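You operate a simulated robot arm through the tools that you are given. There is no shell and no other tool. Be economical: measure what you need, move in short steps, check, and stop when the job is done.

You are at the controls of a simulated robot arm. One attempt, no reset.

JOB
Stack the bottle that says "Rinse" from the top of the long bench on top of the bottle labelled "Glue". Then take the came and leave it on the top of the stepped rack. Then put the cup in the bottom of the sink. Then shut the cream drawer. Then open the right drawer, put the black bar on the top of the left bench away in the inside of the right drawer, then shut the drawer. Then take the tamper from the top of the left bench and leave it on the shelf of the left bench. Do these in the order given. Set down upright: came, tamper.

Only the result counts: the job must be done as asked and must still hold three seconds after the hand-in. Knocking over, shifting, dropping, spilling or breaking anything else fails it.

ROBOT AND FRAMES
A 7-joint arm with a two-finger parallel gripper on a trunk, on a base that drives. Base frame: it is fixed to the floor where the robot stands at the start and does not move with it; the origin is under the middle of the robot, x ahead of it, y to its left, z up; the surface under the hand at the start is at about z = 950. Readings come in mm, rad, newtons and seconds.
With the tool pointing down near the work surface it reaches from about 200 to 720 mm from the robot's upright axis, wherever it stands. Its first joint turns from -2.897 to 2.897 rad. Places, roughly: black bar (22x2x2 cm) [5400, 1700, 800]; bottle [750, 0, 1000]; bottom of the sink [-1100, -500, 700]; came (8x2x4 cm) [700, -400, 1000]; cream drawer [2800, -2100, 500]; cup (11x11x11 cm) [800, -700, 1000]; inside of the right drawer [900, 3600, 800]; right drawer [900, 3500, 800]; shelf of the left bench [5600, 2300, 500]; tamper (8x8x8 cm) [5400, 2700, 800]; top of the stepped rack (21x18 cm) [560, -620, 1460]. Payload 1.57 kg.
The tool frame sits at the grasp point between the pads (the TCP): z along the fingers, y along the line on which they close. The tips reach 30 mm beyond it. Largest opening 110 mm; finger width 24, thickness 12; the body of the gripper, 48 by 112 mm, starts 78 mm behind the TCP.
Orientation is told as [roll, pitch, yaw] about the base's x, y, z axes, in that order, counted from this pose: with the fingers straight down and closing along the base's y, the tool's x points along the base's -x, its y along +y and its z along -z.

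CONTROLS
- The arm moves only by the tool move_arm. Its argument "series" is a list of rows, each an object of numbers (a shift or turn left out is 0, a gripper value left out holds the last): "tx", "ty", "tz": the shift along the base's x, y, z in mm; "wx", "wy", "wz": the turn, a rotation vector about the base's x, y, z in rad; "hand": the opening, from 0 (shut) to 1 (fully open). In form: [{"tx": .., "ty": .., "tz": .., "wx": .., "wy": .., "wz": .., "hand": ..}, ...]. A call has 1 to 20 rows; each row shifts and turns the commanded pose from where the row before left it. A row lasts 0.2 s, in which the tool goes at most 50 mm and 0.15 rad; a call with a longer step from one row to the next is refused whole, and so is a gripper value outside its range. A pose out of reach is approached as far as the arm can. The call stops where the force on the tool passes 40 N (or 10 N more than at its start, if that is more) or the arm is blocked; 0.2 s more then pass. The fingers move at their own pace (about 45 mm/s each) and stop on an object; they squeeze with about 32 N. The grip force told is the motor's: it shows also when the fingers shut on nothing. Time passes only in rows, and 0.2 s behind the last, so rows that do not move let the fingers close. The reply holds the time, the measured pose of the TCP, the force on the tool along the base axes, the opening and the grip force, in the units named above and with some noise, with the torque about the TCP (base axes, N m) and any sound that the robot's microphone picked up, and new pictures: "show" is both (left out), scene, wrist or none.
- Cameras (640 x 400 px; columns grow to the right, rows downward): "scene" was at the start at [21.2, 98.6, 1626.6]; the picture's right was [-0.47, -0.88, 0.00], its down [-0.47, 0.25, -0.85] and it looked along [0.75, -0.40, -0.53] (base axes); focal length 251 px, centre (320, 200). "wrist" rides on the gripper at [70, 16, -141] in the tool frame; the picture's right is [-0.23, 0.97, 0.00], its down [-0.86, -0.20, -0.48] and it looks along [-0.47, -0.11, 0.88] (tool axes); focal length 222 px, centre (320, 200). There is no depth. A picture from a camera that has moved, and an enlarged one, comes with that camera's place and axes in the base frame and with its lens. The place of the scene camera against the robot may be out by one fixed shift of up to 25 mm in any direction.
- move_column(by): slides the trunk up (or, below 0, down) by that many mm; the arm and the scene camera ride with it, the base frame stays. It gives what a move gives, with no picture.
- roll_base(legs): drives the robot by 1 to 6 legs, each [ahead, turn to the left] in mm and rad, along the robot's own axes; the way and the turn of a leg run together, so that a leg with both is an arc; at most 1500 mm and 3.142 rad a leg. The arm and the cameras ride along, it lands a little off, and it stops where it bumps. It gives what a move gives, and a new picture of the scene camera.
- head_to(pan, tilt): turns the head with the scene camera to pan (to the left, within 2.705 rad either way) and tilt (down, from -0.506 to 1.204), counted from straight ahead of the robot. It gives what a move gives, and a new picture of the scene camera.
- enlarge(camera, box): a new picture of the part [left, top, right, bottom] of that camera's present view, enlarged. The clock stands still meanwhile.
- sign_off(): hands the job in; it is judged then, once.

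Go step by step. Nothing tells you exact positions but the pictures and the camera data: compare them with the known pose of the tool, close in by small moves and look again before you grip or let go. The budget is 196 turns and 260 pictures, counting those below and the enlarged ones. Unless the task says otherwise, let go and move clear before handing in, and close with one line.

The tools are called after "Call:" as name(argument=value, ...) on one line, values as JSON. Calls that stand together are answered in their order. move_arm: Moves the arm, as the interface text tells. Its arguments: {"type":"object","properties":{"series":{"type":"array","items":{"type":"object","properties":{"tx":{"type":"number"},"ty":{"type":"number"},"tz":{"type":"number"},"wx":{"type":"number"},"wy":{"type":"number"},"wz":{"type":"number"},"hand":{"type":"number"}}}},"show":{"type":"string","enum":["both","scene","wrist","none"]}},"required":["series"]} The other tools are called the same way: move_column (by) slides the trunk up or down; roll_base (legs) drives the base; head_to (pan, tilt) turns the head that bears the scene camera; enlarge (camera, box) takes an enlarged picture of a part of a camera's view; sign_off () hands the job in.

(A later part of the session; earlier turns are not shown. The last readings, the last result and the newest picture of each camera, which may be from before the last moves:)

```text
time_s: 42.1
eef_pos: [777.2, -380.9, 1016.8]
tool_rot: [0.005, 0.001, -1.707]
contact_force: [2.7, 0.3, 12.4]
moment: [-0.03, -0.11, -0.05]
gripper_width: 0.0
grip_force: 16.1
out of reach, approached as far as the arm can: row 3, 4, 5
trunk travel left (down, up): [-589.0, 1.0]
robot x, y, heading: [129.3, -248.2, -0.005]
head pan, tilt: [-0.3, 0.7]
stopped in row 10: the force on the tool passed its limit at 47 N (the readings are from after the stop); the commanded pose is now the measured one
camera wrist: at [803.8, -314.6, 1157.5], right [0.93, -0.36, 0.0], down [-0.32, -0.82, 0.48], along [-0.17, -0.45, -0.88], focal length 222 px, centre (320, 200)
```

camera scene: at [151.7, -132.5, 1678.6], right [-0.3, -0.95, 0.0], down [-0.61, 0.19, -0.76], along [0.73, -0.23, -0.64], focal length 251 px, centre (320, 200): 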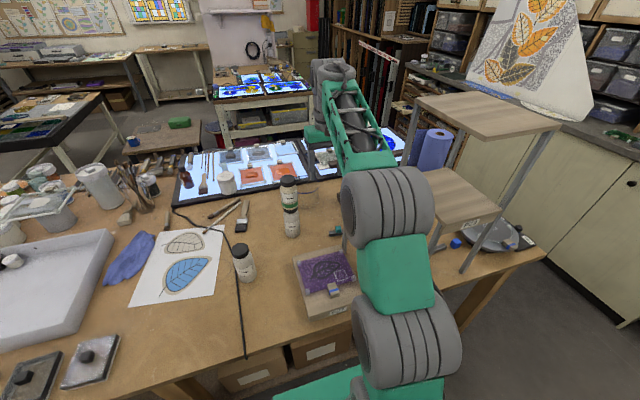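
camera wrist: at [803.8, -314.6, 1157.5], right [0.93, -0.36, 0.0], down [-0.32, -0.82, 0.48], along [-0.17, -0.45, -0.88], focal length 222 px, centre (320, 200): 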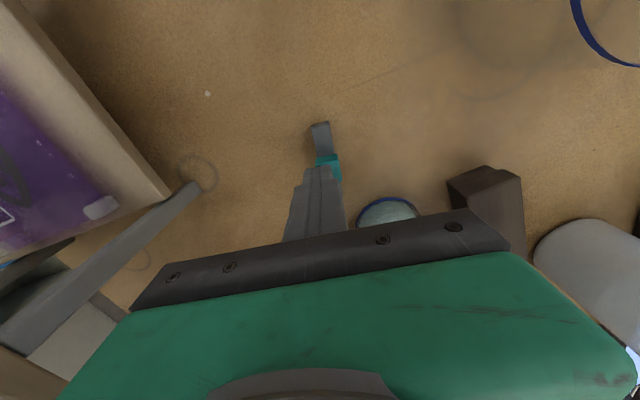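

The arm strayed at a reach limit and the fingers closed beside the came. I raise, open and look at what happened.

Call:
move_arm(series=[{"tz": 20}, {"tz": 40}, {"tz": 40}, {"tz": 40, "tx": -10}, {"tx": -10}, {"tx": -10, "hand": 0.65}, {"tx": -5}], show="both")

Call:
enlarge(camera="wrist", box=[240, 70, 400, 180])

```text
time_s: 43.7
eef_pos: [742.6, -381.3, 1153.1]
tool_rot: [-0.002, 0.002, -1.707]
contact_force: [0.9, 0.2, 0.5]
moment: [0.03, 0.01, -0.01]
gripper_width: 49.9
grip_force: 0.1
trunk travel left (down, up): [-589.0, 1.0]
robot x, y, heading: [130.1, -248.2, 0.0]
head pan, tilt: [-0.3, 0.7]
camera scene: at [151.4, -131.8, 1678.5], right [-0.3, -0.95, 0.0], down [-0.61, 0.19, -0.77], along [0.73, -0.23, -0.64], focal length 251 px, centre (320, 200)
camera wrist: at [768.4, -314.5, 1295.3], right [0.93, -0.36, 0.0], down [-0.31, -0.82, 0.48], along [-0.17, -0.45, -0.88], focal length 222 px, centre (320, 200)
```

scene: 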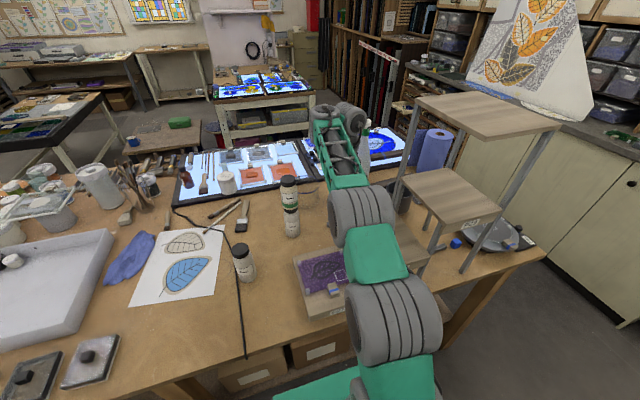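
wrist: 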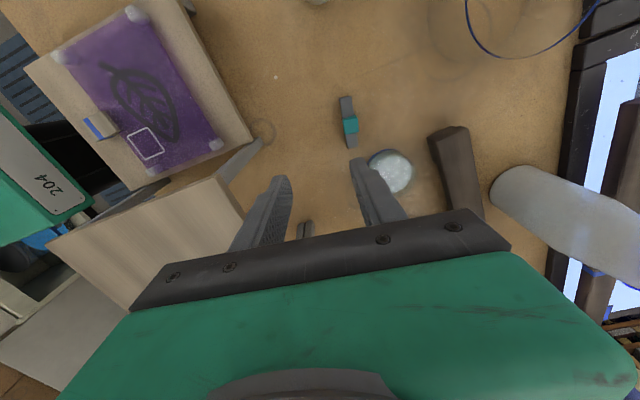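

```text
3.64 times, centred on (320, 125) of wrist
camera zoom: at [768.4, -314.5, 1295.3], right [0.93, -0.36, 0.0], down [-0.31, -0.82, 0.48], along [-0.17, -0.45, -0.88], focal length 808 px, centre (320, 473)
```

zoom: 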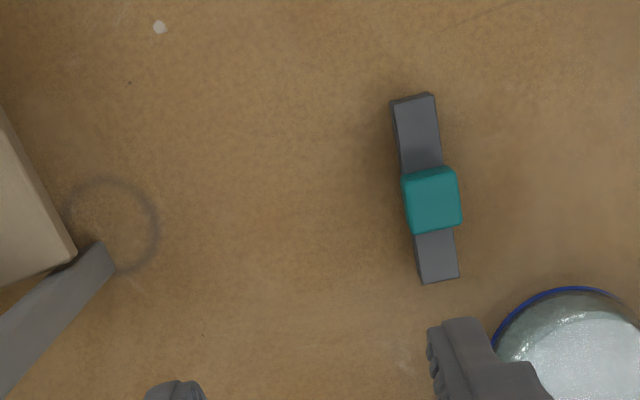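

The came was pushed about 45 mm in x but is still upright, now near (787, -380). I lower the trunk back and approach again in small checks, with the tips above the cube.

Call:
move_column(by=-64)

Call:
move_arm(series=[{"tx": 15}, {"tx": 15}, {"tx": 14, "ty": 1}, {"tz": -20}, {"tz": -10}, {}], show="wrist")

```text
time_s: 44.8
eef_pos: [741.1, -381.9, 1089.7]
tool_rot: [-0.003, 0.002, -1.707]
contact_force: [0.4, -0.4, 0.0]
moment: [0.0, -0.01, -0.01]
gripper_width: 71.5
grip_force: 0.1
trunk travel left (down, up): [-525.0, 65.0]
robot x, y, heading: [127.4, -247.3, -0.0]
head pan, tilt: [-0.3, 0.7]
```

```text
time_s: 46.1
eef_pos: [786.5, -380.3, 1059.7]
tool_rot: [-0.002, 0.002, -1.706]
contact_force: [0.1, 1.1, 0.1]
moment: [0.01, -0.01, -0.03]
gripper_width: 71.5
grip_force: 0.0
trunk travel left (down, up): [-525.0, 65.0]
robot x, y, heading: [125.8, -249.5, -0.001]
head pan, tilt: [-0.3, 0.7]
camera wrist: at [812.7, -313.7, 1201.0], right [0.93, -0.36, 0.0], down [-0.31, -0.82, 0.48], along [-0.17, -0.44, -0.88], focal length 222 px, centre (320, 200)
```

wrist: 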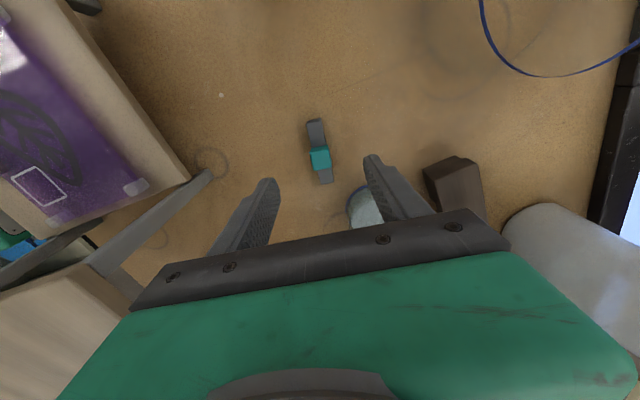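

Reach is fine now and the came is centred. I narrow the opening and descend, checking the pose.

Call:
move_arm(series=[{"hand": 0.5, "tz": -15}, {"tz": -15}, {}, {}], show="wrist")

```text
time_s: 47.1
eef_pos: [785.5, -379.4, 1029.1]
tool_rot: [0.0, 0.002, -1.707]
contact_force: [0.4, 0.2, -0.2]
moment: [0.02, 0.0, 0.01]
gripper_width: 55.3
grip_force: 0.0
trunk travel left (down, up): [-525.0, 65.0]
robot x, y, heading: [130.8, -248.1, -0.001]
head pan, tilt: [-0.3, 0.7]
camera wrist: at [812.8, -313.7, 1170.9], right [0.93, -0.36, 0.0], down [-0.31, -0.82, 0.48], along [-0.17, -0.44, -0.88], focal length 222 px, centre (320, 200)
```

wrist: 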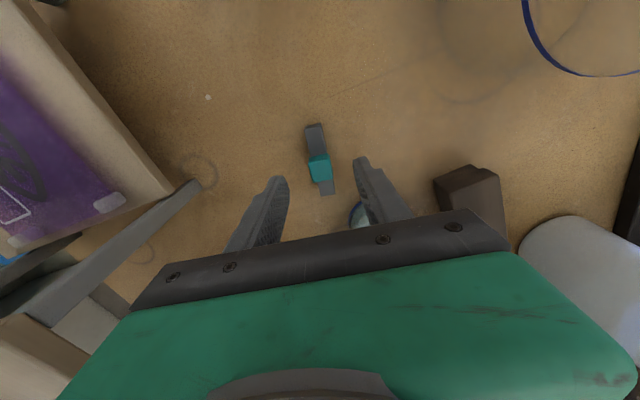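

Call:
move_arm(series=[{"tz": -12}, {"tz": -12}, {"tz": -10}, {"tz": -8}, {}], show="wrist")

```text
time_s: 48.4
eef_pos: [786.3, -380.1, 987.5]
tool_rot: [-0.001, 0.001, -1.707]
contact_force: [0.1, -0.3, 0.5]
moment: [-0.01, 0.03, 0.01]
gripper_width: 55.0
grip_force: 0.0
trunk travel left (down, up): [-525.0, 65.0]
robot x, y, heading: [125.7, -245.6, -0.003]
head pan, tilt: [-0.3, 0.7]
camera wrist: at [812.6, -313.3, 1128.6], right [0.93, -0.36, 0.0], down [-0.31, -0.82, 0.48], along [-0.17, -0.44, -0.88], focal length 222 px, centre (320, 200)
```

wrist: 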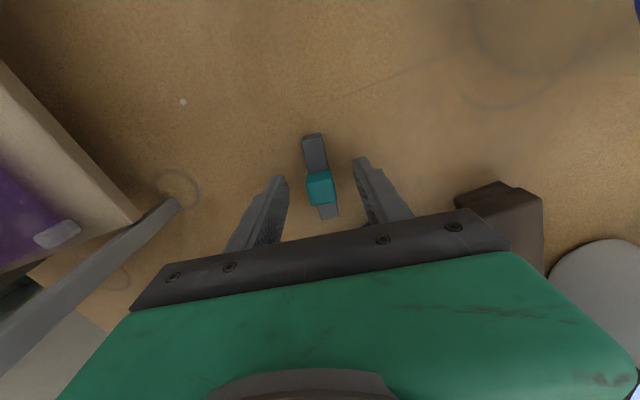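

Call:
move_arm(series=[{"tz": -3}, {"hand": 0}, {}, {}, {}, {}, {}], show="wrist")

```text
time_s: 50.0
eef_pos: [785.6, -380.5, 983.4]
tool_rot: [-0.002, 0.0, -1.706]
contact_force: [0.2, -0.3, -0.3]
moment: [0.04, 0.01, 0.01]
gripper_width: 19.2
grip_force: 32.0
trunk travel left (down, up): [-525.0, 65.0]
robot x, y, heading: [126.7, -250.6, -0.003]
head pan, tilt: [-0.3, 0.7]
camera wrist: at [812.7, -313.3, 1125.5], right [0.93, -0.36, 0.0], down [-0.31, -0.82, 0.48], along [-0.17, -0.44, -0.88], focal length 222 px, centre (320, 200)
```

wrist: 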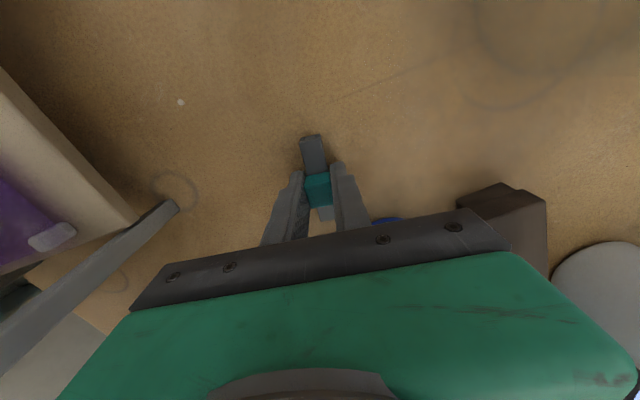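

The came is gripped at 19 mm. I lift and pull back toward the robot, clear of the bottle stack and rack.

Call:
move_arm(series=[{"tz": 30}, {"tz": 40}, {"tz": 40, "tx": -10}, {"tx": -35, "tz": 20}, {"tx": -35, "tz": 30, "ty": 10}, {"tx": -35, "tz": 30, "ty": 10}, {"tx": -35, "tz": 30, "ty": 20}, {"tx": -35, "tz": 30, "ty": 20}, {"tx": -35, "tz": 30, "ty": 20}, {"tx": -35, "tz": 30, "ty": 20}, {"tx": -35, "tz": 30, "ty": 20}, {"tx": -20, "tz": 30}], show="both")

```text
refused: row 7 steps farther than a row can; nothing moved
```

Call:
move_arm(series=[{"tz": 30}, {"tz": 40}, {"tz": 40, "tx": -10}, {"tx": -35, "tz": 20}, {"tx": -35, "tz": 30, "ty": 10}, {"tx": -35, "tz": 30, "ty": 10}, {"tx": -30, "tz": 30, "ty": 20}, {"tx": -30, "tz": 30, "ty": 20}, {"tx": -30, "tz": 30, "ty": 20}, {"tx": -30, "tz": 30, "ty": 20}, {"tx": -30, "tz": 30, "ty": 20}, {"tx": -20, "tz": 30}], show="both")

```text
time_s: 52.5
eef_pos: [501.5, -258.2, 1354.3]
tool_rot: [0.0, 0.001, -1.706]
contact_force: [-0.3, -0.4, -1.0]
moment: [-0.04, 0.01, 0.0]
gripper_width: 19.0
grip_force: 31.6
trunk travel left (down, up): [-525.0, 65.0]
robot x, y, heading: [130.8, -247.9, -0.002]
head pan, tilt: [-0.3, 0.7]
camera scene: at [151.5, -131.6, 1614.4], right [-0.3, -0.95, 0.0], down [-0.61, 0.19, -0.77], along [0.73, -0.23, -0.64], focal length 251 px, centre (320, 200)
camera wrist: at [528.3, -192.3, 1495.8], right [0.93, -0.36, 0.0], down [-0.31, -0.82, 0.48], along [-0.17, -0.45, -0.88], focal length 222 px, centre (320, 200)
```

scene: 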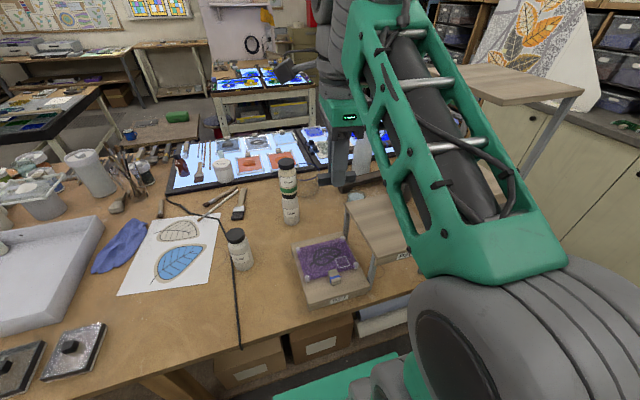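
wrist: 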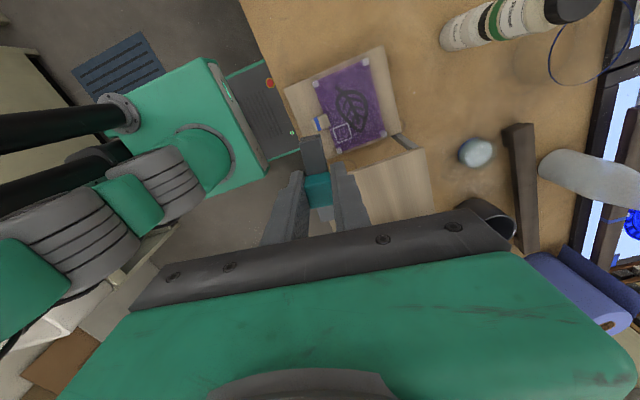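

The base front sits right at the bench edge, so I back off before sidestepping. First I raise the trunk and the arm for the rack's top.

Call:
move_column(by=64)

Call:
move_arm(series=[{"tx": -10, "tz": 30}, {"tx": -10, "tz": 30}, {"tx": -10, "tz": 30}, {"tx": -10, "tz": 30}], show="none")

Call:
roll_base(legs=[[-130, 0], [0, -1.571], [340, 0], [0, 1.571], [60, 0]])

Call:
head_to(pan=0.0, tilt=0.6)

```text
time_s: 53.6
eef_pos: [501.8, -258.6, 1419.0]
tool_rot: [-0.002, 0.001, -1.708]
contact_force: [0.6, 0.0, -0.3]
moment: [0.03, -0.01, -0.02]
gripper_width: 18.9
grip_force: 31.6
trunk travel left (down, up): [-589.0, 1.0]
robot x, y, heading: [129.0, -249.5, -0.001]
head pan, tilt: [-0.3, 0.7]
```

```text
time_s: 54.6
eef_pos: [475.0, -258.4, 1444.9]
tool_rot: [-0.001, 0.002, -1.707]
contact_force: [-0.7, -0.6, -0.9]
moment: [0.03, 0.0, 0.0]
gripper_width: 19.3
grip_force: 31.8
out of reach, approached as far as the arm can: row 2, 3, 4
trunk travel left (down, up): [-589.0, 1.0]
robot x, y, heading: [129.5, -248.3, -0.002]
head pan, tilt: [-0.3, 0.7]
```

```text
time_s: 65.9
eef_pos: [405.6, -603.4, 1444.1]
tool_rot: [-0.003, 0.002, -1.706]
contact_force: [0.0, 0.0, -1.7]
moment: [-0.02, 0.05, 0.03]
gripper_width: 19.1
grip_force: 31.8
trunk travel left (down, up): [-589.0, 1.0]
robot x, y, heading: [58.3, -593.5, -0.001]
head pan, tilt: [-0.3, 0.7]
camera scene: at [82.3, -475.9, 1678.5], right [-0.3, -0.95, 0.0], down [-0.62, 0.19, -0.76], along [0.73, -0.23, -0.64], focal length 251 px, centre (320, 200)
```

scene: 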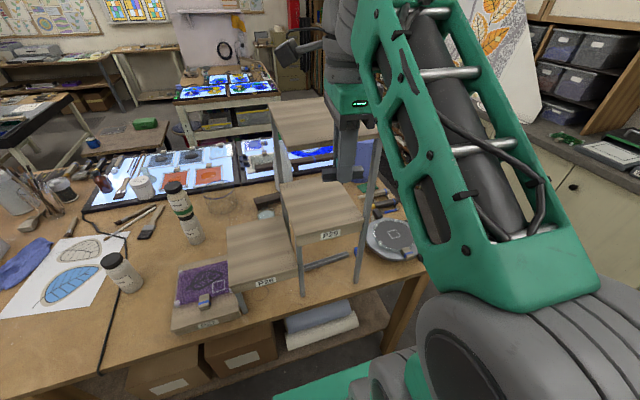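

```text
time_s: 66.7
eef_pos: [405.4, -603.4, 1444.5]
tool_rot: [-0.001, 0.002, -1.708]
contact_force: [-0.4, 0.5, -1.0]
moment: [0.02, -0.05, -0.01]
gripper_width: 19.0
grip_force: 32.0
trunk travel left (down, up): [-589.0, 1.0]
robot x, y, heading: [54.8, -590.1, -0.004]
head pan, tilt: [0.0, 0.6]
camera scene: at [88.1, -450.9, 1687.1], right [0.0, -1.0, 0.0], down [-0.57, 0.0, -0.82], along [0.82, 0.0, -0.57], focal length 251 px, centre (320, 200)
```

scene: 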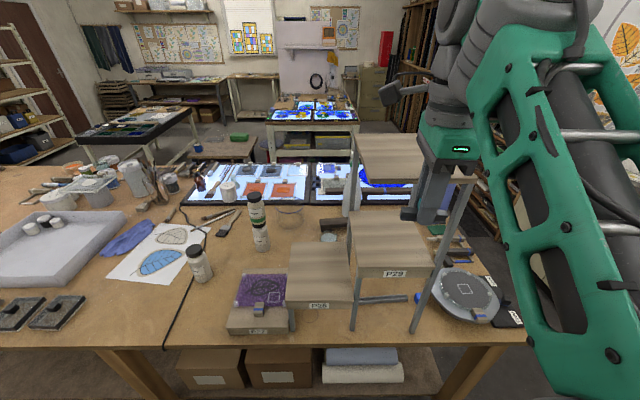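

The tool seems limited in height with this wrist turn. I turn the wrist back and test rising.

Call:
move_arm(series=[{"wz": 0.142, "tx": -3}, {"wz": 0.142, "tx": -3}, {"wz": 0.142, "tx": -3}, {"wz": 0.142, "tx": -3}, {"wz": 0.142}, {"wz": 0.142}, {"wz": 0.142}, {"wz": 0.142}, {"wz": 0.142}, {"wz": 0.142}, {"wz": 0.142}, {"wz": 0.142}, {"tz": 20}, {"tz": 20}, {"tz": 20}], show="both")

```text
time_s: 69.1
eef_pos: [395.7, -603.5, 1444.1]
tool_rot: [-0.001, -0.008, -0.185]
contact_force: [7.8, -0.7, -10.9]
moment: [-0.06, 0.42, -0.12]
gripper_width: 19.2
grip_force: 31.7
trunk travel left (down, up): [-589.0, 1.0]
robot x, y, heading: [59.1, -589.8, -0.001]
head pan, tilt: [0.0, 0.6]
stopped in row 12: the force on the tool passed its limit at 99 N (the readings are from after the stop); the commanded pose is now the measured one
camera scene: at [88.2, -450.8, 1687.1], right [0.0, -1.0, 0.0], down [-0.56, 0.0, -0.83], along [0.83, 0.0, -0.56], focal length 251 px, centre (320, 200)
camera wrist: at [329.8, -574.3, 1584.2], right [0.4, 0.92, 0.0], down [0.8, -0.35, 0.48], along [0.44, -0.19, -0.87], focal length 222 px, centre (320, 200)
```

scene: 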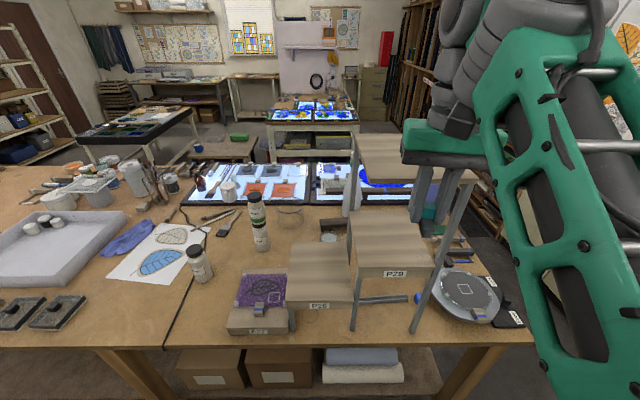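
wrist: 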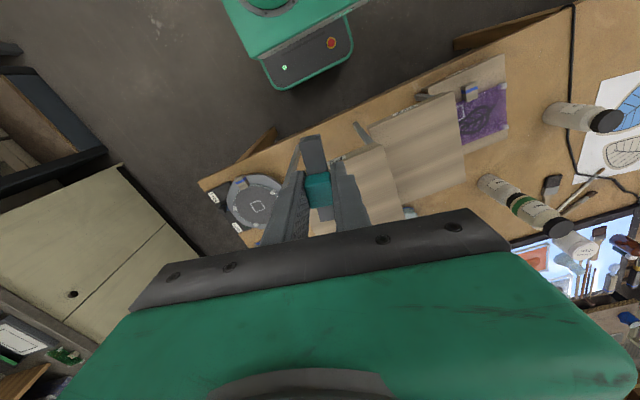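

The came is still held; the jolt looks like a joint-limit effect. I test rising in small steps here.

Call:
move_arm(series=[{"wz": 0.09}, {"wz": 0.09}, {"tz": 10, "tx": -5}, {"tz": 10, "tx": -5}, {"tz": 10, "tx": -5}, {"tz": 10}, {"tz": 10}, {"tz": 10}], show="none")

```text
time_s: 69.4
eef_pos: [395.7, -605.4, 1443.2]
tool_rot: [0.002, -0.01, -0.176]
contact_force: [8.1, 0.7, -10.0]
moment: [-0.32, 0.41, -0.17]
gripper_width: 19.0
grip_force: 31.7
trunk travel left (down, up): [-589.0, 1.0]
robot x, y, heading: [58.0, -587.6, 0.001]
head pan, tilt: [0.0, 0.6]
stopped in row 1: the force on the tool passed its limit at 61 N (the readings are from after the stop); the commanded pose is now the measured one
```

There is a lasting contact, perhaps the hand against the robot's own arm. I turn back a little and check the force.

Call:
move_arm(series=[{"wz": -0.1}, {"wz": -0.14}, {"wz": -0.14}, {"wz": -0.14}, {}], show="scene")

Call:
enlarge(camera="scene", box=[340, 0, 640, 280])

```text
time_s: 70.6
eef_pos: [394.9, -603.5, 1444.0]
tool_rot: [0.003, -0.009, -0.696]
contact_force: [0.2, 0.5, -1.2]
moment: [0.01, 0.03, -0.01]
gripper_width: 19.5
grip_force: 31.8
trunk travel left (down, up): [-589.0, 1.0]
robot x, y, heading: [58.5, -590.7, -0.002]
head pan, tilt: [0.0, 0.6]
camera scene: at [88.1, -450.8, 1687.1], right [0.0, -1.0, 0.0], down [-0.56, 0.0, -0.83], along [0.83, 0.0, -0.56], focal length 251 px, centre (320, 200)
```

scene: 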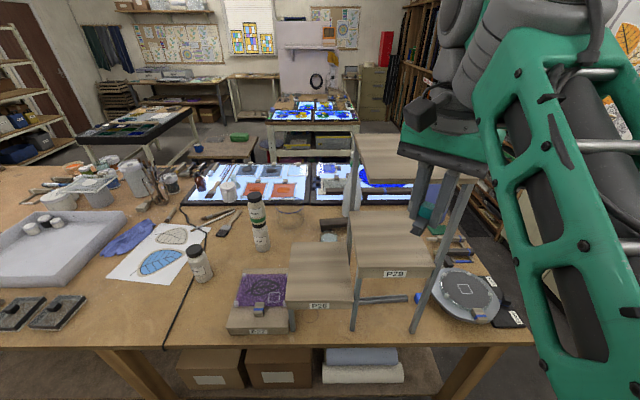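

```text
1.43 times, centred on (490, 140) of scene
camera zoom: at [88.1, -450.8, 1687.1], right [0.0, -1.0, 0.0], down [-0.56, 0.0, -0.83], along [0.83, 0.0, -0.56], focal length 359 px, centre (77, 286)
```

zoom: 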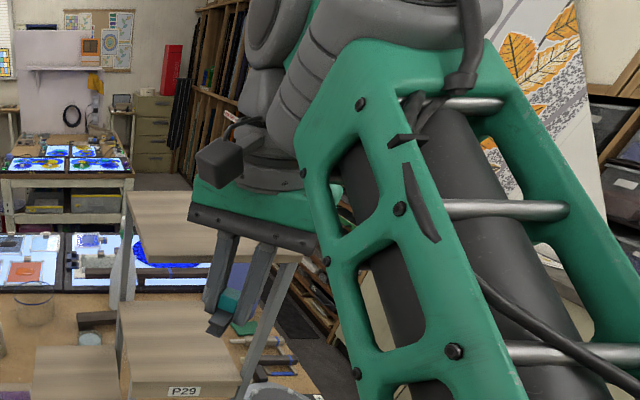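

The hand folds close to the forearm here, so a longer radius is needed. I swing left of the rack, where it is free, and test the height there.

Call:
move_arm(series=[{"ty": 45}, {"ty": 45}, {"ty": 45}, {"ty": 45}, {"ty": 45}, {"ty": 35, "tx": 20}, {"tx": 30, "tz": 15}, {"tx": 20, "tz": 15}, {"tz": 15}, {"tz": 15}, {"tz": 10}, {}], show="scene")

```text
time_s: 73.2
eef_pos: [446.7, -351.9, 1435.7]
tool_rot: [0.002, -0.011, -0.693]
contact_force: [0.6, 0.7, -0.6]
moment: [-0.03, 0.01, 0.0]
gripper_width: 19.2
grip_force: 32.0
out of reach, approached as far as the arm can: row 6, 7, 8, 9, 10, 11
trunk travel left (down, up): [-589.0, 1.0]
robot x, y, heading: [57.1, -591.8, 0.001]
head pan, tilt: [0.0, 0.6]
camera scene: at [88.2, -450.7, 1687.1], right [0.0, -1.0, 0.0], down [-0.56, 0.0, -0.83], along [0.83, 0.0, -0.56], focal length 251 px, centre (320, 200)
```

scene: 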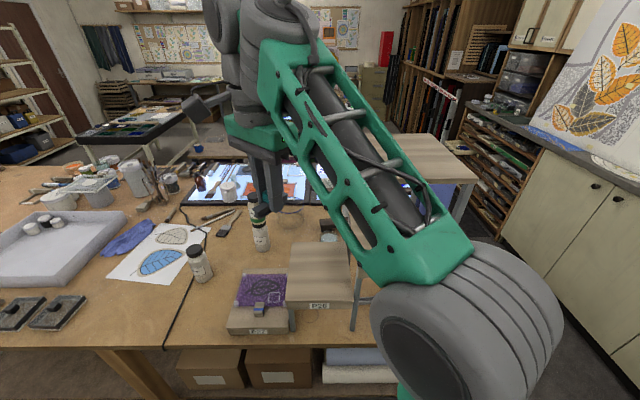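

Tool-down, this arm cannot reach above the top board, so a tilted hand is needed there. I plan to set the came on the free P28 step (about 558, -445, z 1114), re-grip it with the hand tilted forward, and carry it up. First I lower, turn the wrist straight, and shift the base to y≈-440.

Call:
move_arm(series=[{"tz": -30, "tx": -10}, {"tz": -30, "tx": -10}, {"tz": -30, "tx": -10}, {"tz": -30, "wz": 0.1}, {"tz": -30, "wz": 0.1}, {"wz": 0.12}, {"wz": 0.12}, {"wz": 0.12}, {"wz": 0.13}], show="none")

Call:
roll_base(legs=[[-60, 0], [0, 1.571], [150, 0], [0, -1.571], [60, 0]])

```text
time_s: 75.2
eef_pos: [414.5, -352.4, 1285.8]
tool_rot: [0.002, -0.012, -0.003]
contact_force: [-0.2, 0.7, -0.4]
moment: [-0.02, -0.02, 0.01]
gripper_width: 19.0
grip_force: 31.9
trunk travel left (down, up): [-589.0, 1.0]
robot x, y, heading: [60.2, -590.5, -0.004]
head pan, tilt: [0.0, 0.6]
```

```text
time_s: 85.3
eef_pos: [419.6, -204.8, 1284.7]
tool_rot: [0.0, -0.01, -0.008]
contact_force: [-0.3, -0.4, -1.1]
moment: [0.02, 0.06, 0.01]
gripper_width: 18.9
grip_force: 32.3
trunk travel left (down, up): [-589.0, 1.0]
robot x, y, heading: [60.8, -445.7, -0.006]
head pan, tilt: [0.0, 0.6]
camera scene: at [92.8, -302.8, 1687.1], right [-0.01, -1.0, 0.0], down [-0.57, 0.0, -0.82], along [0.82, 0.0, -0.57], focal length 251 px, centre (320, 200)
```

scene: 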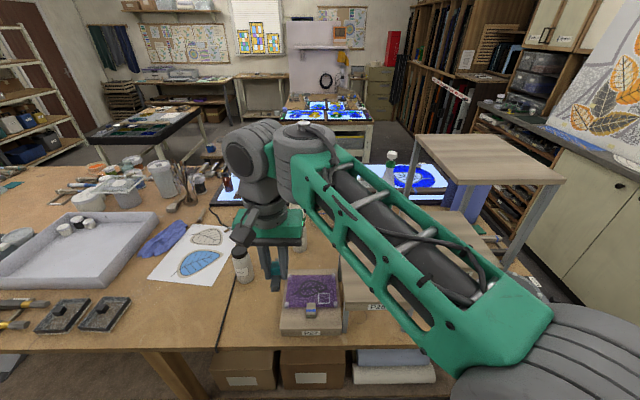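

Call:
move_arm(series=[{"ty": -48, "wy": 0.011}, {"ty": -48}, {"ty": -48}, {"ty": -48}, {"ty": -48}, {"tx": 40}, {"tx": 40}, {"tx": 38}, {}], show="both")

```text
time_s: 87.3
eef_pos: [538.0, -443.1, 1284.8]
tool_rot: [-0.001, -0.002, -0.01]
contact_force: [0.5, -0.9, -0.4]
moment: [-0.01, 0.0, 0.01]
gripper_width: 19.0
grip_force: 32.2
trunk travel left (down, up): [-589.0, 1.0]
robot x, y, heading: [58.4, -440.9, -0.007]
head pan, tilt: [0.0, 0.6]
camera scene: at [91.1, -302.8, 1687.1], right [-0.01, -1.0, 0.0], down [-0.56, 0.0, -0.83], along [0.83, 0.0, -0.56], focal length 251 px, centre (320, 200)
camera wrist: at [469.3, -427.2, 1426.8], right [0.23, 0.97, 0.0], down [0.85, -0.21, 0.48], along [0.46, -0.11, -0.88], focal length 222 px, centre (320, 200)
```

scene: 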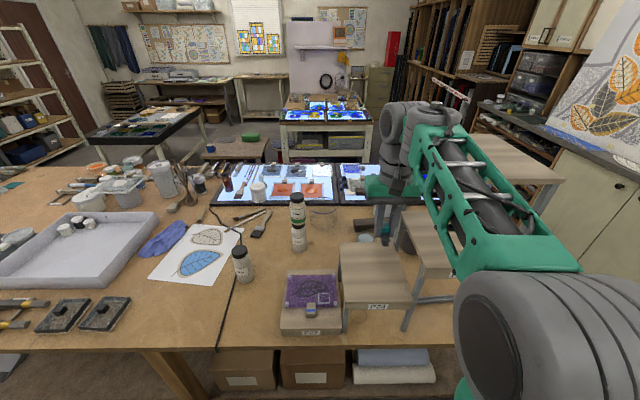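
wrist: 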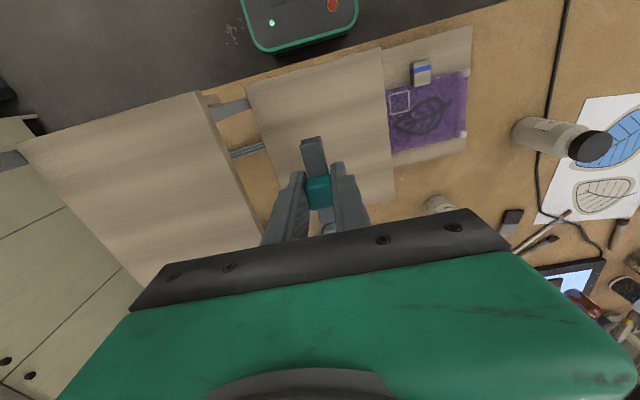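

P28's centre is about (557, -437). I lower the came onto it, slowly at the end.

Call:
move_arm(series=[{"ty": 5, "tz": -30}, {"tz": -30}, {"tz": -30}, {"tz": -20}, {"tz": -8}, {"tz": -4}, {"tz": -4}, {}], show="both")

```text
time_s: 89.1
eef_pos: [538.1, -440.1, 1158.6]
tool_rot: [-0.001, 0.002, -0.009]
contact_force: [-0.2, 0.2, -1.1]
moment: [0.01, -0.01, 0.0]
gripper_width: 19.2
grip_force: 31.5
trunk travel left (down, up): [-589.0, 1.0]
robot x, y, heading: [58.8, -442.7, -0.007]
head pan, tilt: [0.0, 0.6]
camera scene: at [91.4, -302.9, 1687.1], right [-0.01, -1.0, 0.0], down [-0.56, 0.0, -0.83], along [0.83, 0.0, -0.56], focal length 251 px, centre (320, 200)
camera wrist: at [468.6, -422.8, 1300.4], right [0.23, 0.97, 0.0], down [0.85, -0.21, 0.48], along [0.46, -0.11, -0.88], focal length 222 px, centre (320, 200)
```

scene: 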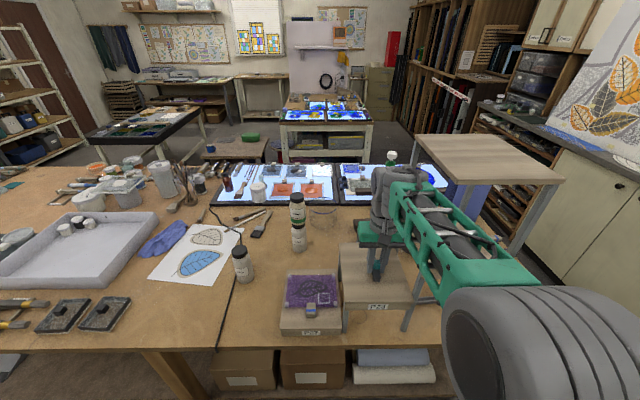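
wrist: 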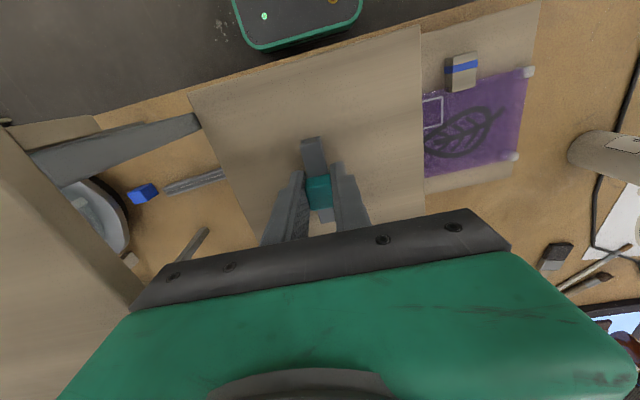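

Call:
move_arm(series=[{"tz": -2}, {"tz": -2}, {"tz": -2}, {"tz": -2}, {"tz": -2}, {}], show="none")

```text
time_s: 90.5
eef_pos: [537.2, -439.2, 1153.5]
tool_rot: [0.001, -0.006, -0.007]
contact_force: [2.4, 0.2, 36.1]
moment: [0.02, 0.94, 0.0]
gripper_width: 19.2
grip_force: 32.2
trunk travel left (down, up): [-589.0, 1.0]
robot x, y, heading: [58.6, -445.2, -0.007]
head pan, tilt: [0.0, 0.6]
```

Contact is made. I ease off and release the came on P28, then look.

Call:
move_arm(series=[{"tz": 2}, {"tz": 2}, {}, {"hand": 0.5}, {}, {}, {}, {"tz": 30}, {"tz": 40}, {"tz": 30}, {"tz": 30}], show="both")

Call:
enlarge(camera="wrist", box=[240, 50, 400, 200])

```text
time_s: 92.9
eef_pos: [537.8, -439.1, 1283.1]
tool_rot: [0.0, 0.001, -0.01]
contact_force: [-1.5, 0.7, 0.3]
moment: [0.0, 0.01, 0.0]
gripper_width: 55.0
grip_force: 0.0
trunk travel left (down, up): [-589.0, 1.0]
robot x, y, heading: [60.6, -442.4, -0.002]
head pan, tilt: [0.0, 0.6]
camera scene: at [91.5, -302.9, 1687.1], right [-0.01, -1.0, 0.0], down [-0.56, 0.0, -0.83], along [0.83, 0.0, -0.56], focal length 251 px, centre (320, 200)
camera wrist: at [468.8, -422.5, 1424.7], right [0.24, 0.97, 0.0], down [0.85, -0.21, 0.48], along [0.46, -0.11, -0.88], focal length 222 px, centre (320, 200)
```

scene: 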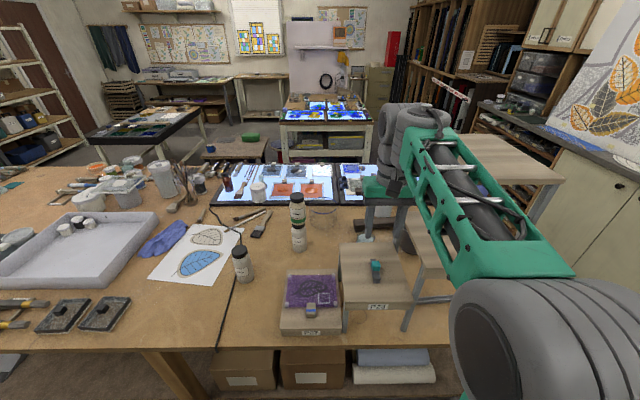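
wrist: 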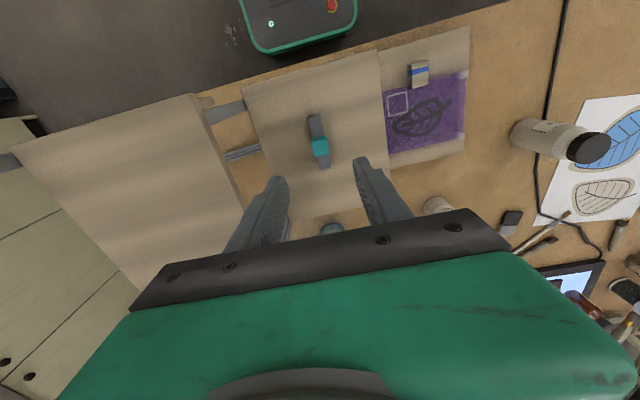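

```text
2.67 times, centred on (320, 125) of wrist
camera zoom: at [468.8, -422.5, 1424.7], right [0.24, 0.97, 0.0], down [0.85, -0.21, 0.48], along [0.46, -0.11, -0.88], focal length 592 px, centre (320, 400)
```

zoom: 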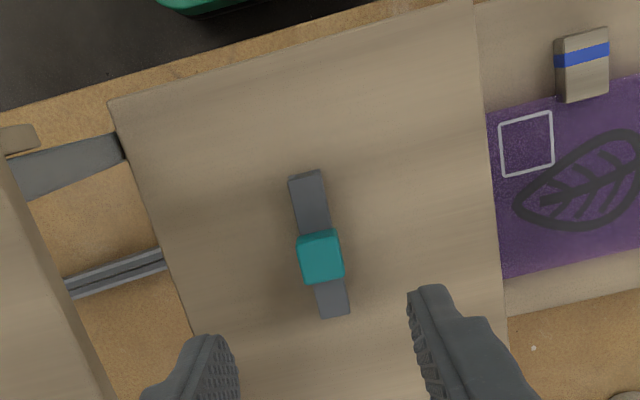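

The came stands level on P28 right under the tool. I tilt the hand forward about 0.95 rad in place above it.

Call:
move_arm(series=[{"wy": -0.136}, {"wy": -0.136}, {"wy": -0.136}, {"wy": -0.136}, {"wy": -0.136}, {"wy": -0.136}, {"wy": -0.134, "wz": 0.008}, {}], show="both")

```text
time_s: 94.7
eef_pos: [537.9, -439.8, 1283.2]
tool_rot: [0.012, -0.949, -0.006]
contact_force: [0.1, 0.1, 0.6]
moment: [-0.01, -0.03, -0.01]
gripper_width: 55.0
grip_force: 0.1
trunk travel left (down, up): [-589.0, 1.0]
robot x, y, heading: [63.4, -441.1, -0.008]
head pan, tilt: [0.0, 0.6]
camera scene: at [91.2, -302.9, 1687.1], right [-0.01, -1.0, 0.0], down [-0.56, 0.0, -0.83], along [0.83, 0.0, -0.56], focal length 251 px, centre (320, 200)
camera wrist: at [382.4, -424.6, 1308.8], right [0.13, 0.97, 0.19], down [0.11, -0.21, 0.97], along [0.99, -0.1, -0.13], focal length 222 px, centre (320, 200)
```

scene: 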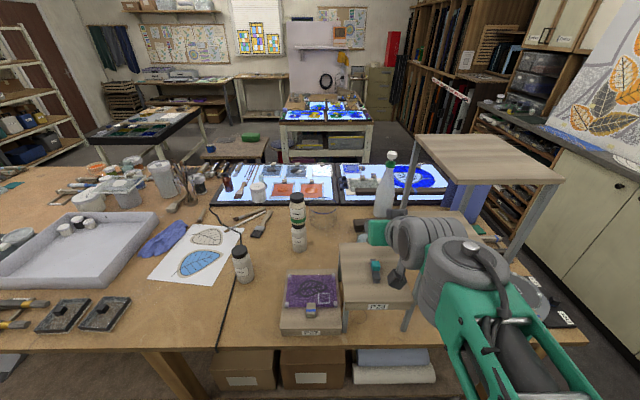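
wrist: 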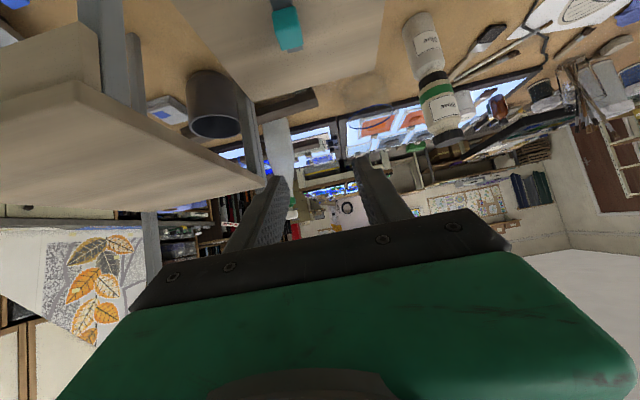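

Call:
move_arm(series=[{"tz": -30, "wx": -0.012}, {"tz": -30}, {"tz": -30}, {"tz": -20}, {"tz": -10}, {}], show="both")

Call:
enlarge(camera="scene", box=[330, 200, 430, 310])

```text
time_s: 96.1
eef_pos: [536.5, -440.1, 1163.5]
tool_rot: [-0.01, -0.95, 0.013]
contact_force: [0.0, -0.8, -0.9]
moment: [0.0, -0.02, -0.02]
gripper_width: 54.9
grip_force: 0.1
trunk travel left (down, up): [-589.0, 1.0]
robot x, y, heading: [56.5, -444.6, -0.004]
head pan, tilt: [0.0, 0.6]
camera scene: at [91.3, -302.9, 1687.1], right [-0.01, -1.0, 0.0], down [-0.56, 0.0, -0.83], along [0.83, 0.0, -0.56], focal length 251 px, centre (320, 200)
camera wrist: at [382.5, -424.4, 1188.3], right [0.13, 0.98, 0.18], down [0.11, -0.19, 0.97], along [0.99, -0.11, -0.13], focal length 222 px, centre (320, 200)
```

scene: 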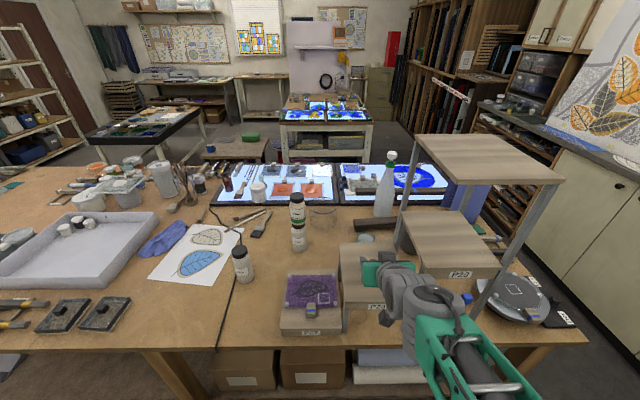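
wrist: 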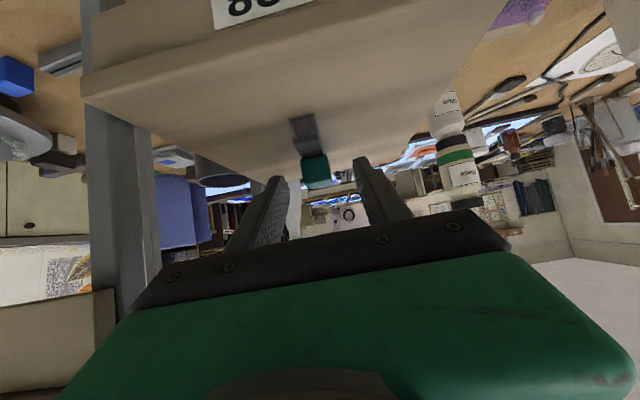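

```text
3.64 times, centred on (380, 255) of scene
camera zoom: at [91.3, -302.9, 1687.1], right [-0.01, -1.0, 0.0], down [-0.56, 0.0, -0.83], along [0.83, 0.0, -0.56], focal length 913 px, centre (102, 0)
```

zoom: 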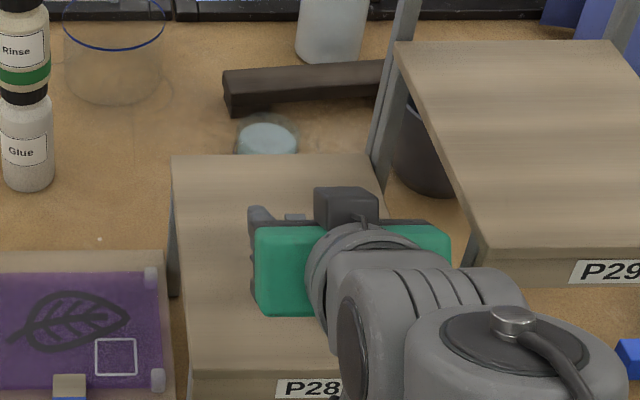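

The came sits between the fingers. I lower the last bit and grip.

Call:
move_arm(series=[{"tz": -5}, {"tz": -4}, {"tz": -3}, {}], show="wrist")

```text
time_s: 97.1
eef_pos: [536.6, -440.6, 1150.3]
tool_rot: [-0.009, -0.948, 0.013]
contact_force: [0.3, 0.2, 0.5]
moment: [-0.01, 0.0, 0.02]
gripper_width: 54.9
grip_force: 0.0
trunk travel left (down, up): [-589.0, 1.0]
robot x, y, heading: [61.0, -443.3, -0.006]
head pan, tilt: [0.0, 0.6]
camera wrist: at [382.0, -424.4, 1176.5], right [0.13, 0.98, 0.18], down [0.11, -0.19, 0.97], along [0.99, -0.11, -0.13], focal length 222 px, centre (320, 200)
```

wrist: 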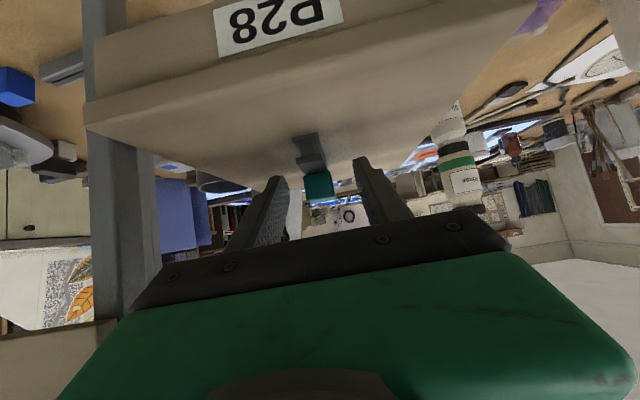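

Call:
move_arm(series=[{"hand": 0}, {}, {}, {}, {}, {"tz": 3}, {"tz": 10}, {"tz": 20}, {}], show="both")

Call:
enlarge(camera="wrist", box=[240, 90, 400, 250])

```text
time_s: 99.1
eef_pos: [537.8, -440.2, 1185.2]
tool_rot: [-0.013, -0.951, 0.012]
contact_force: [-0.9, 0.0, -1.5]
moment: [0.02, 0.0, -0.03]
gripper_width: 19.2
grip_force: 31.6
trunk travel left (down, up): [-589.0, 1.0]
robot x, y, heading: [61.7, -442.2, -0.006]
head pan, tilt: [0.0, 0.6]
camera scene: at [91.3, -302.9, 1687.1], right [-0.01, -1.0, 0.0], down [-0.56, 0.0, -0.83], along [0.83, 0.0, -0.56], focal length 251 px, centre (320, 200)
camera wrist: at [382.4, -424.4, 1209.5], right [0.13, 0.98, 0.18], down [0.11, -0.19, 0.97], along [0.99, -0.11, -0.13], focal length 222 px, centre (320, 200)
```

scene: 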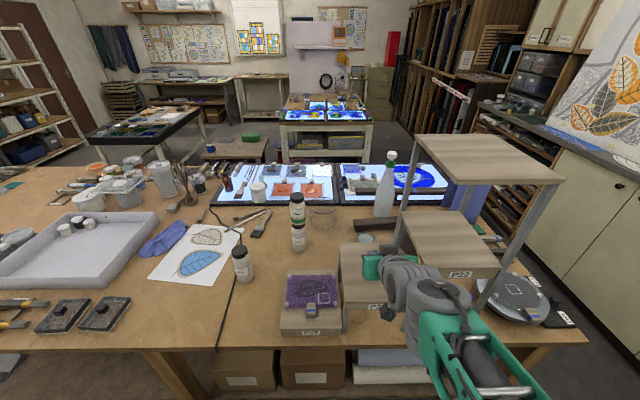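
wrist: 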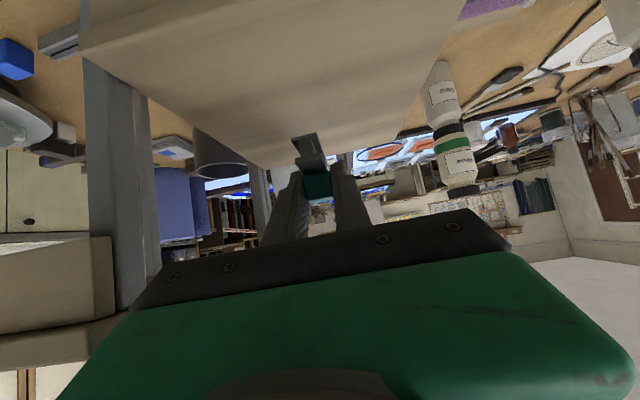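

```text
2.50 times, centred on (320, 170) of wrist
camera zoom: at [382.4, -424.4, 1209.5], right [0.13, 0.98, 0.18], down [0.11, -0.19, 0.97], along [0.99, -0.11, -0.13], focal length 555 px, centre (320, 275)
```

zoom: 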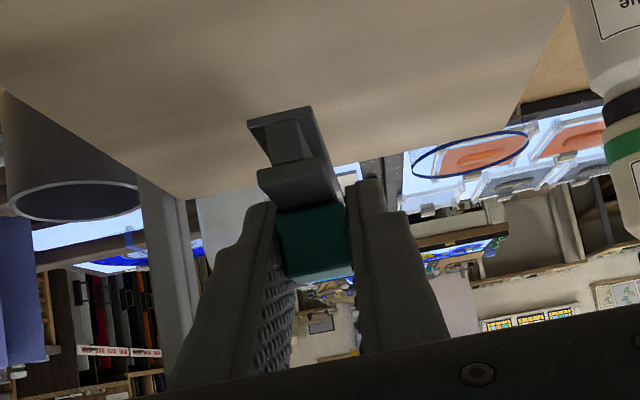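

The came is held with the hand tilted. I raise it straight up, left of the top board, to test the height.

Call:
move_arm(series=[{"tz": 40, "ty": 4}, {"tz": 40, "ty": 4}, {"tz": 40, "ty": 4}, {"tz": 40, "ty": 4}, {"tz": 40, "tx": -10}, {"tz": 40, "tx": -10}, {"tz": 40, "tx": -10}, {"tz": 40, "tx": -10}, {"tz": 20}, {}], show="scene")

```text
time_s: 101.3
eef_pos: [496.8, -423.5, 1525.0]
tool_rot: [-0.008, -0.948, 0.009]
contact_force: [-0.3, -0.3, -1.0]
moment: [-0.01, 0.02, -0.02]
gripper_width: 19.5
grip_force: 32.0
trunk travel left (down, up): [-589.0, 1.0]
robot x, y, heading: [58.9, -443.3, -0.005]
head pan, tilt: [0.0, 0.6]
camera scene: at [91.3, -302.9, 1687.1], right [-0.01, -1.0, 0.0], down [-0.56, 0.0, -0.83], along [0.83, 0.0, -0.56], focal length 251 px, centre (320, 200)
```

scene: 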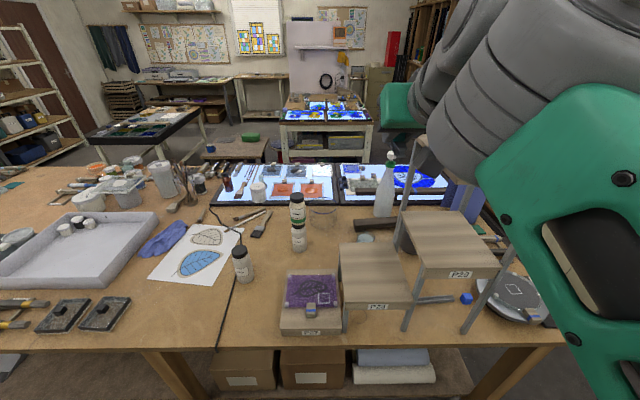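

Height is fine. I go a bit higher and move over the top board.

Call:
move_arm(series=[{"tz": 20}, {"ty": -40}, {"ty": -40}, {"ty": -40}, {"ty": -40}, {"ty": -36, "tx": 15}, {"tx": 25}, {"tx": 22}, {}], show="both")

```text
time_s: 103.3
eef_pos: [559.0, -620.1, 1537.8]
tool_rot: [-0.01, -0.948, 0.013]
contact_force: [-0.2, -0.6, -0.8]
moment: [-0.01, 0.01, 0.04]
gripper_width: 19.8
grip_force: 32.1
out of reach, approached as far as the arm can: row 2, 6
trunk travel left (down, up): [-589.0, 1.0]
robot x, y, heading: [60.7, -445.4, -0.002]
head pan, tilt: [0.0, 0.6]
camera scene: at [91.1, -302.9, 1687.1], right [-0.01, -1.0, 0.0], down [-0.56, 0.0, -0.83], along [0.83, 0.0, -0.56], focal length 251 px, centre (320, 200)
camera wrist: at [404.8, -604.0, 1563.5], right [0.13, 0.98, 0.18], down [0.11, -0.19, 0.97], along [0.99, -0.11, -0.13], focal length 222 px, centre (320, 200)
```

scene: 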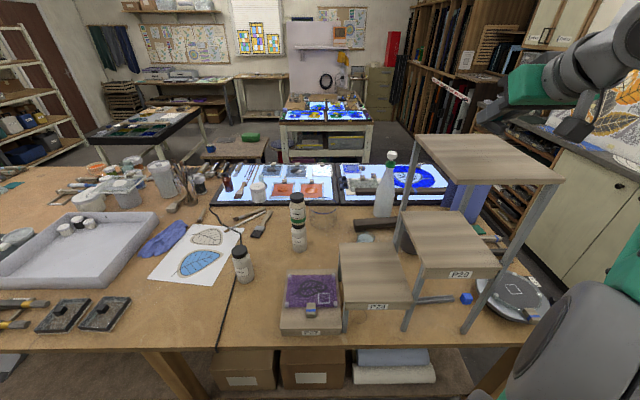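
wrist: 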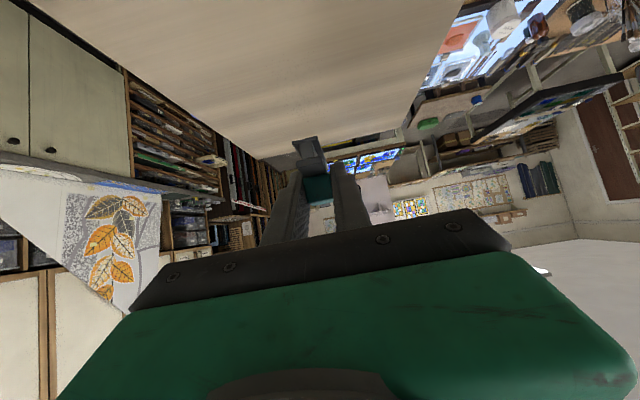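

Call:
enlarge(camera="scene", box=[400, 60, 600, 220])

Call:
enlarge(camera="wrist", box=[160, 0, 480, 220])

```text
2.50 times, centred on (500, 140) of scene
camera zoom: at [91.1, -302.9, 1687.1], right [-0.01, -1.0, 0.0], down [-0.56, 0.0, -0.83], along [0.83, 0.0, -0.56], focal length 628 px, centre (-130, 350)
```

zoom: 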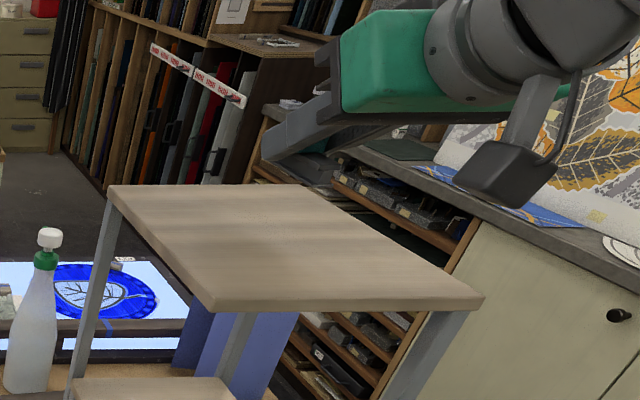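

```text
1.82 times, centred on (320, 110) of wrist
camera zoom: at [404.8, -604.0, 1563.5], right [0.13, 0.98, 0.18], down [0.11, -0.19, 0.97], along [0.99, -0.11, -0.13], focal length 404 px, centre (320, 364)
```

zoom: 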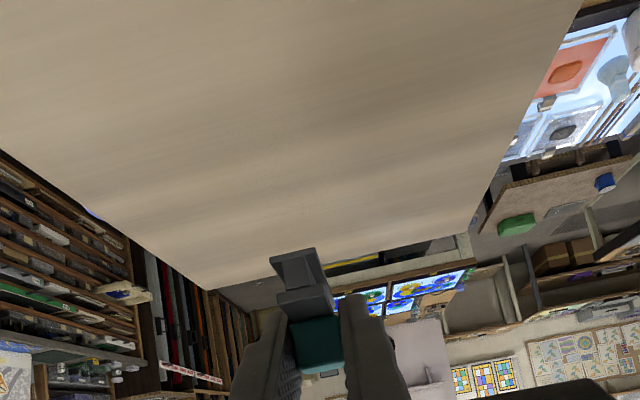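

The top board spans about x 450–662, y -517..-695; the came is over its middle. I lower gently.

Call:
move_arm(series=[{"ty": 8, "tz": -10}, {"tz": -12}, {"tz": -5}, {"tz": -3}, {"tz": -3}, {"tz": -3}, {}], show="wrist")

```text
time_s: 104.9
eef_pos: [559.3, -610.7, 1500.3]
tool_rot: [-0.01, -0.95, 0.012]
contact_force: [0.3, 0.3, -1.3]
moment: [0.01, 0.01, 0.02]
gripper_width: 19.4
grip_force: 32.1
trunk travel left (down, up): [-589.0, 1.0]
robot x, y, heading: [58.8, -444.5, -0.008]
head pan, tilt: [0.0, 0.6]
camera wrist: at [404.7, -596.0, 1526.4], right [0.13, 0.98, 0.18], down [0.11, -0.19, 0.97], along [0.99, -0.11, -0.13], focal length 222 px, centre (320, 200)
```

wrist: 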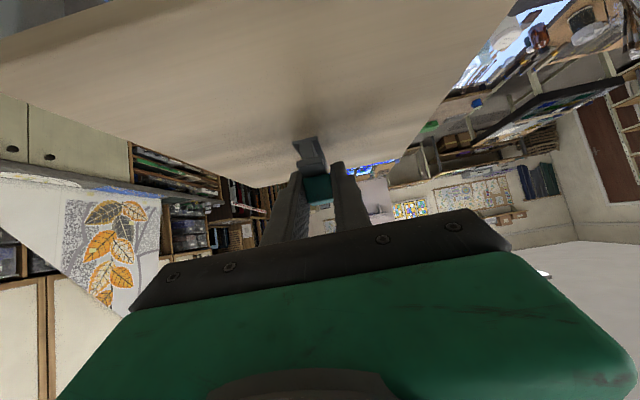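

Call:
move_arm(series=[{"tz": -2}, {"tz": -2}, {"tz": -2}, {"tz": -1.5}, {}], show="none")

```text
time_s: 106.1
eef_pos: [559.1, -611.4, 1493.0]
tool_rot: [-0.009, -0.95, 0.012]
contact_force: [0.2, 0.2, -1.8]
moment: [0.0, 0.01, -0.03]
gripper_width: 19.5
grip_force: 31.7
trunk travel left (down, up): [-589.0, 1.0]
robot x, y, heading: [61.4, -445.2, -0.005]
head pan, tilt: [0.0, 0.6]
```

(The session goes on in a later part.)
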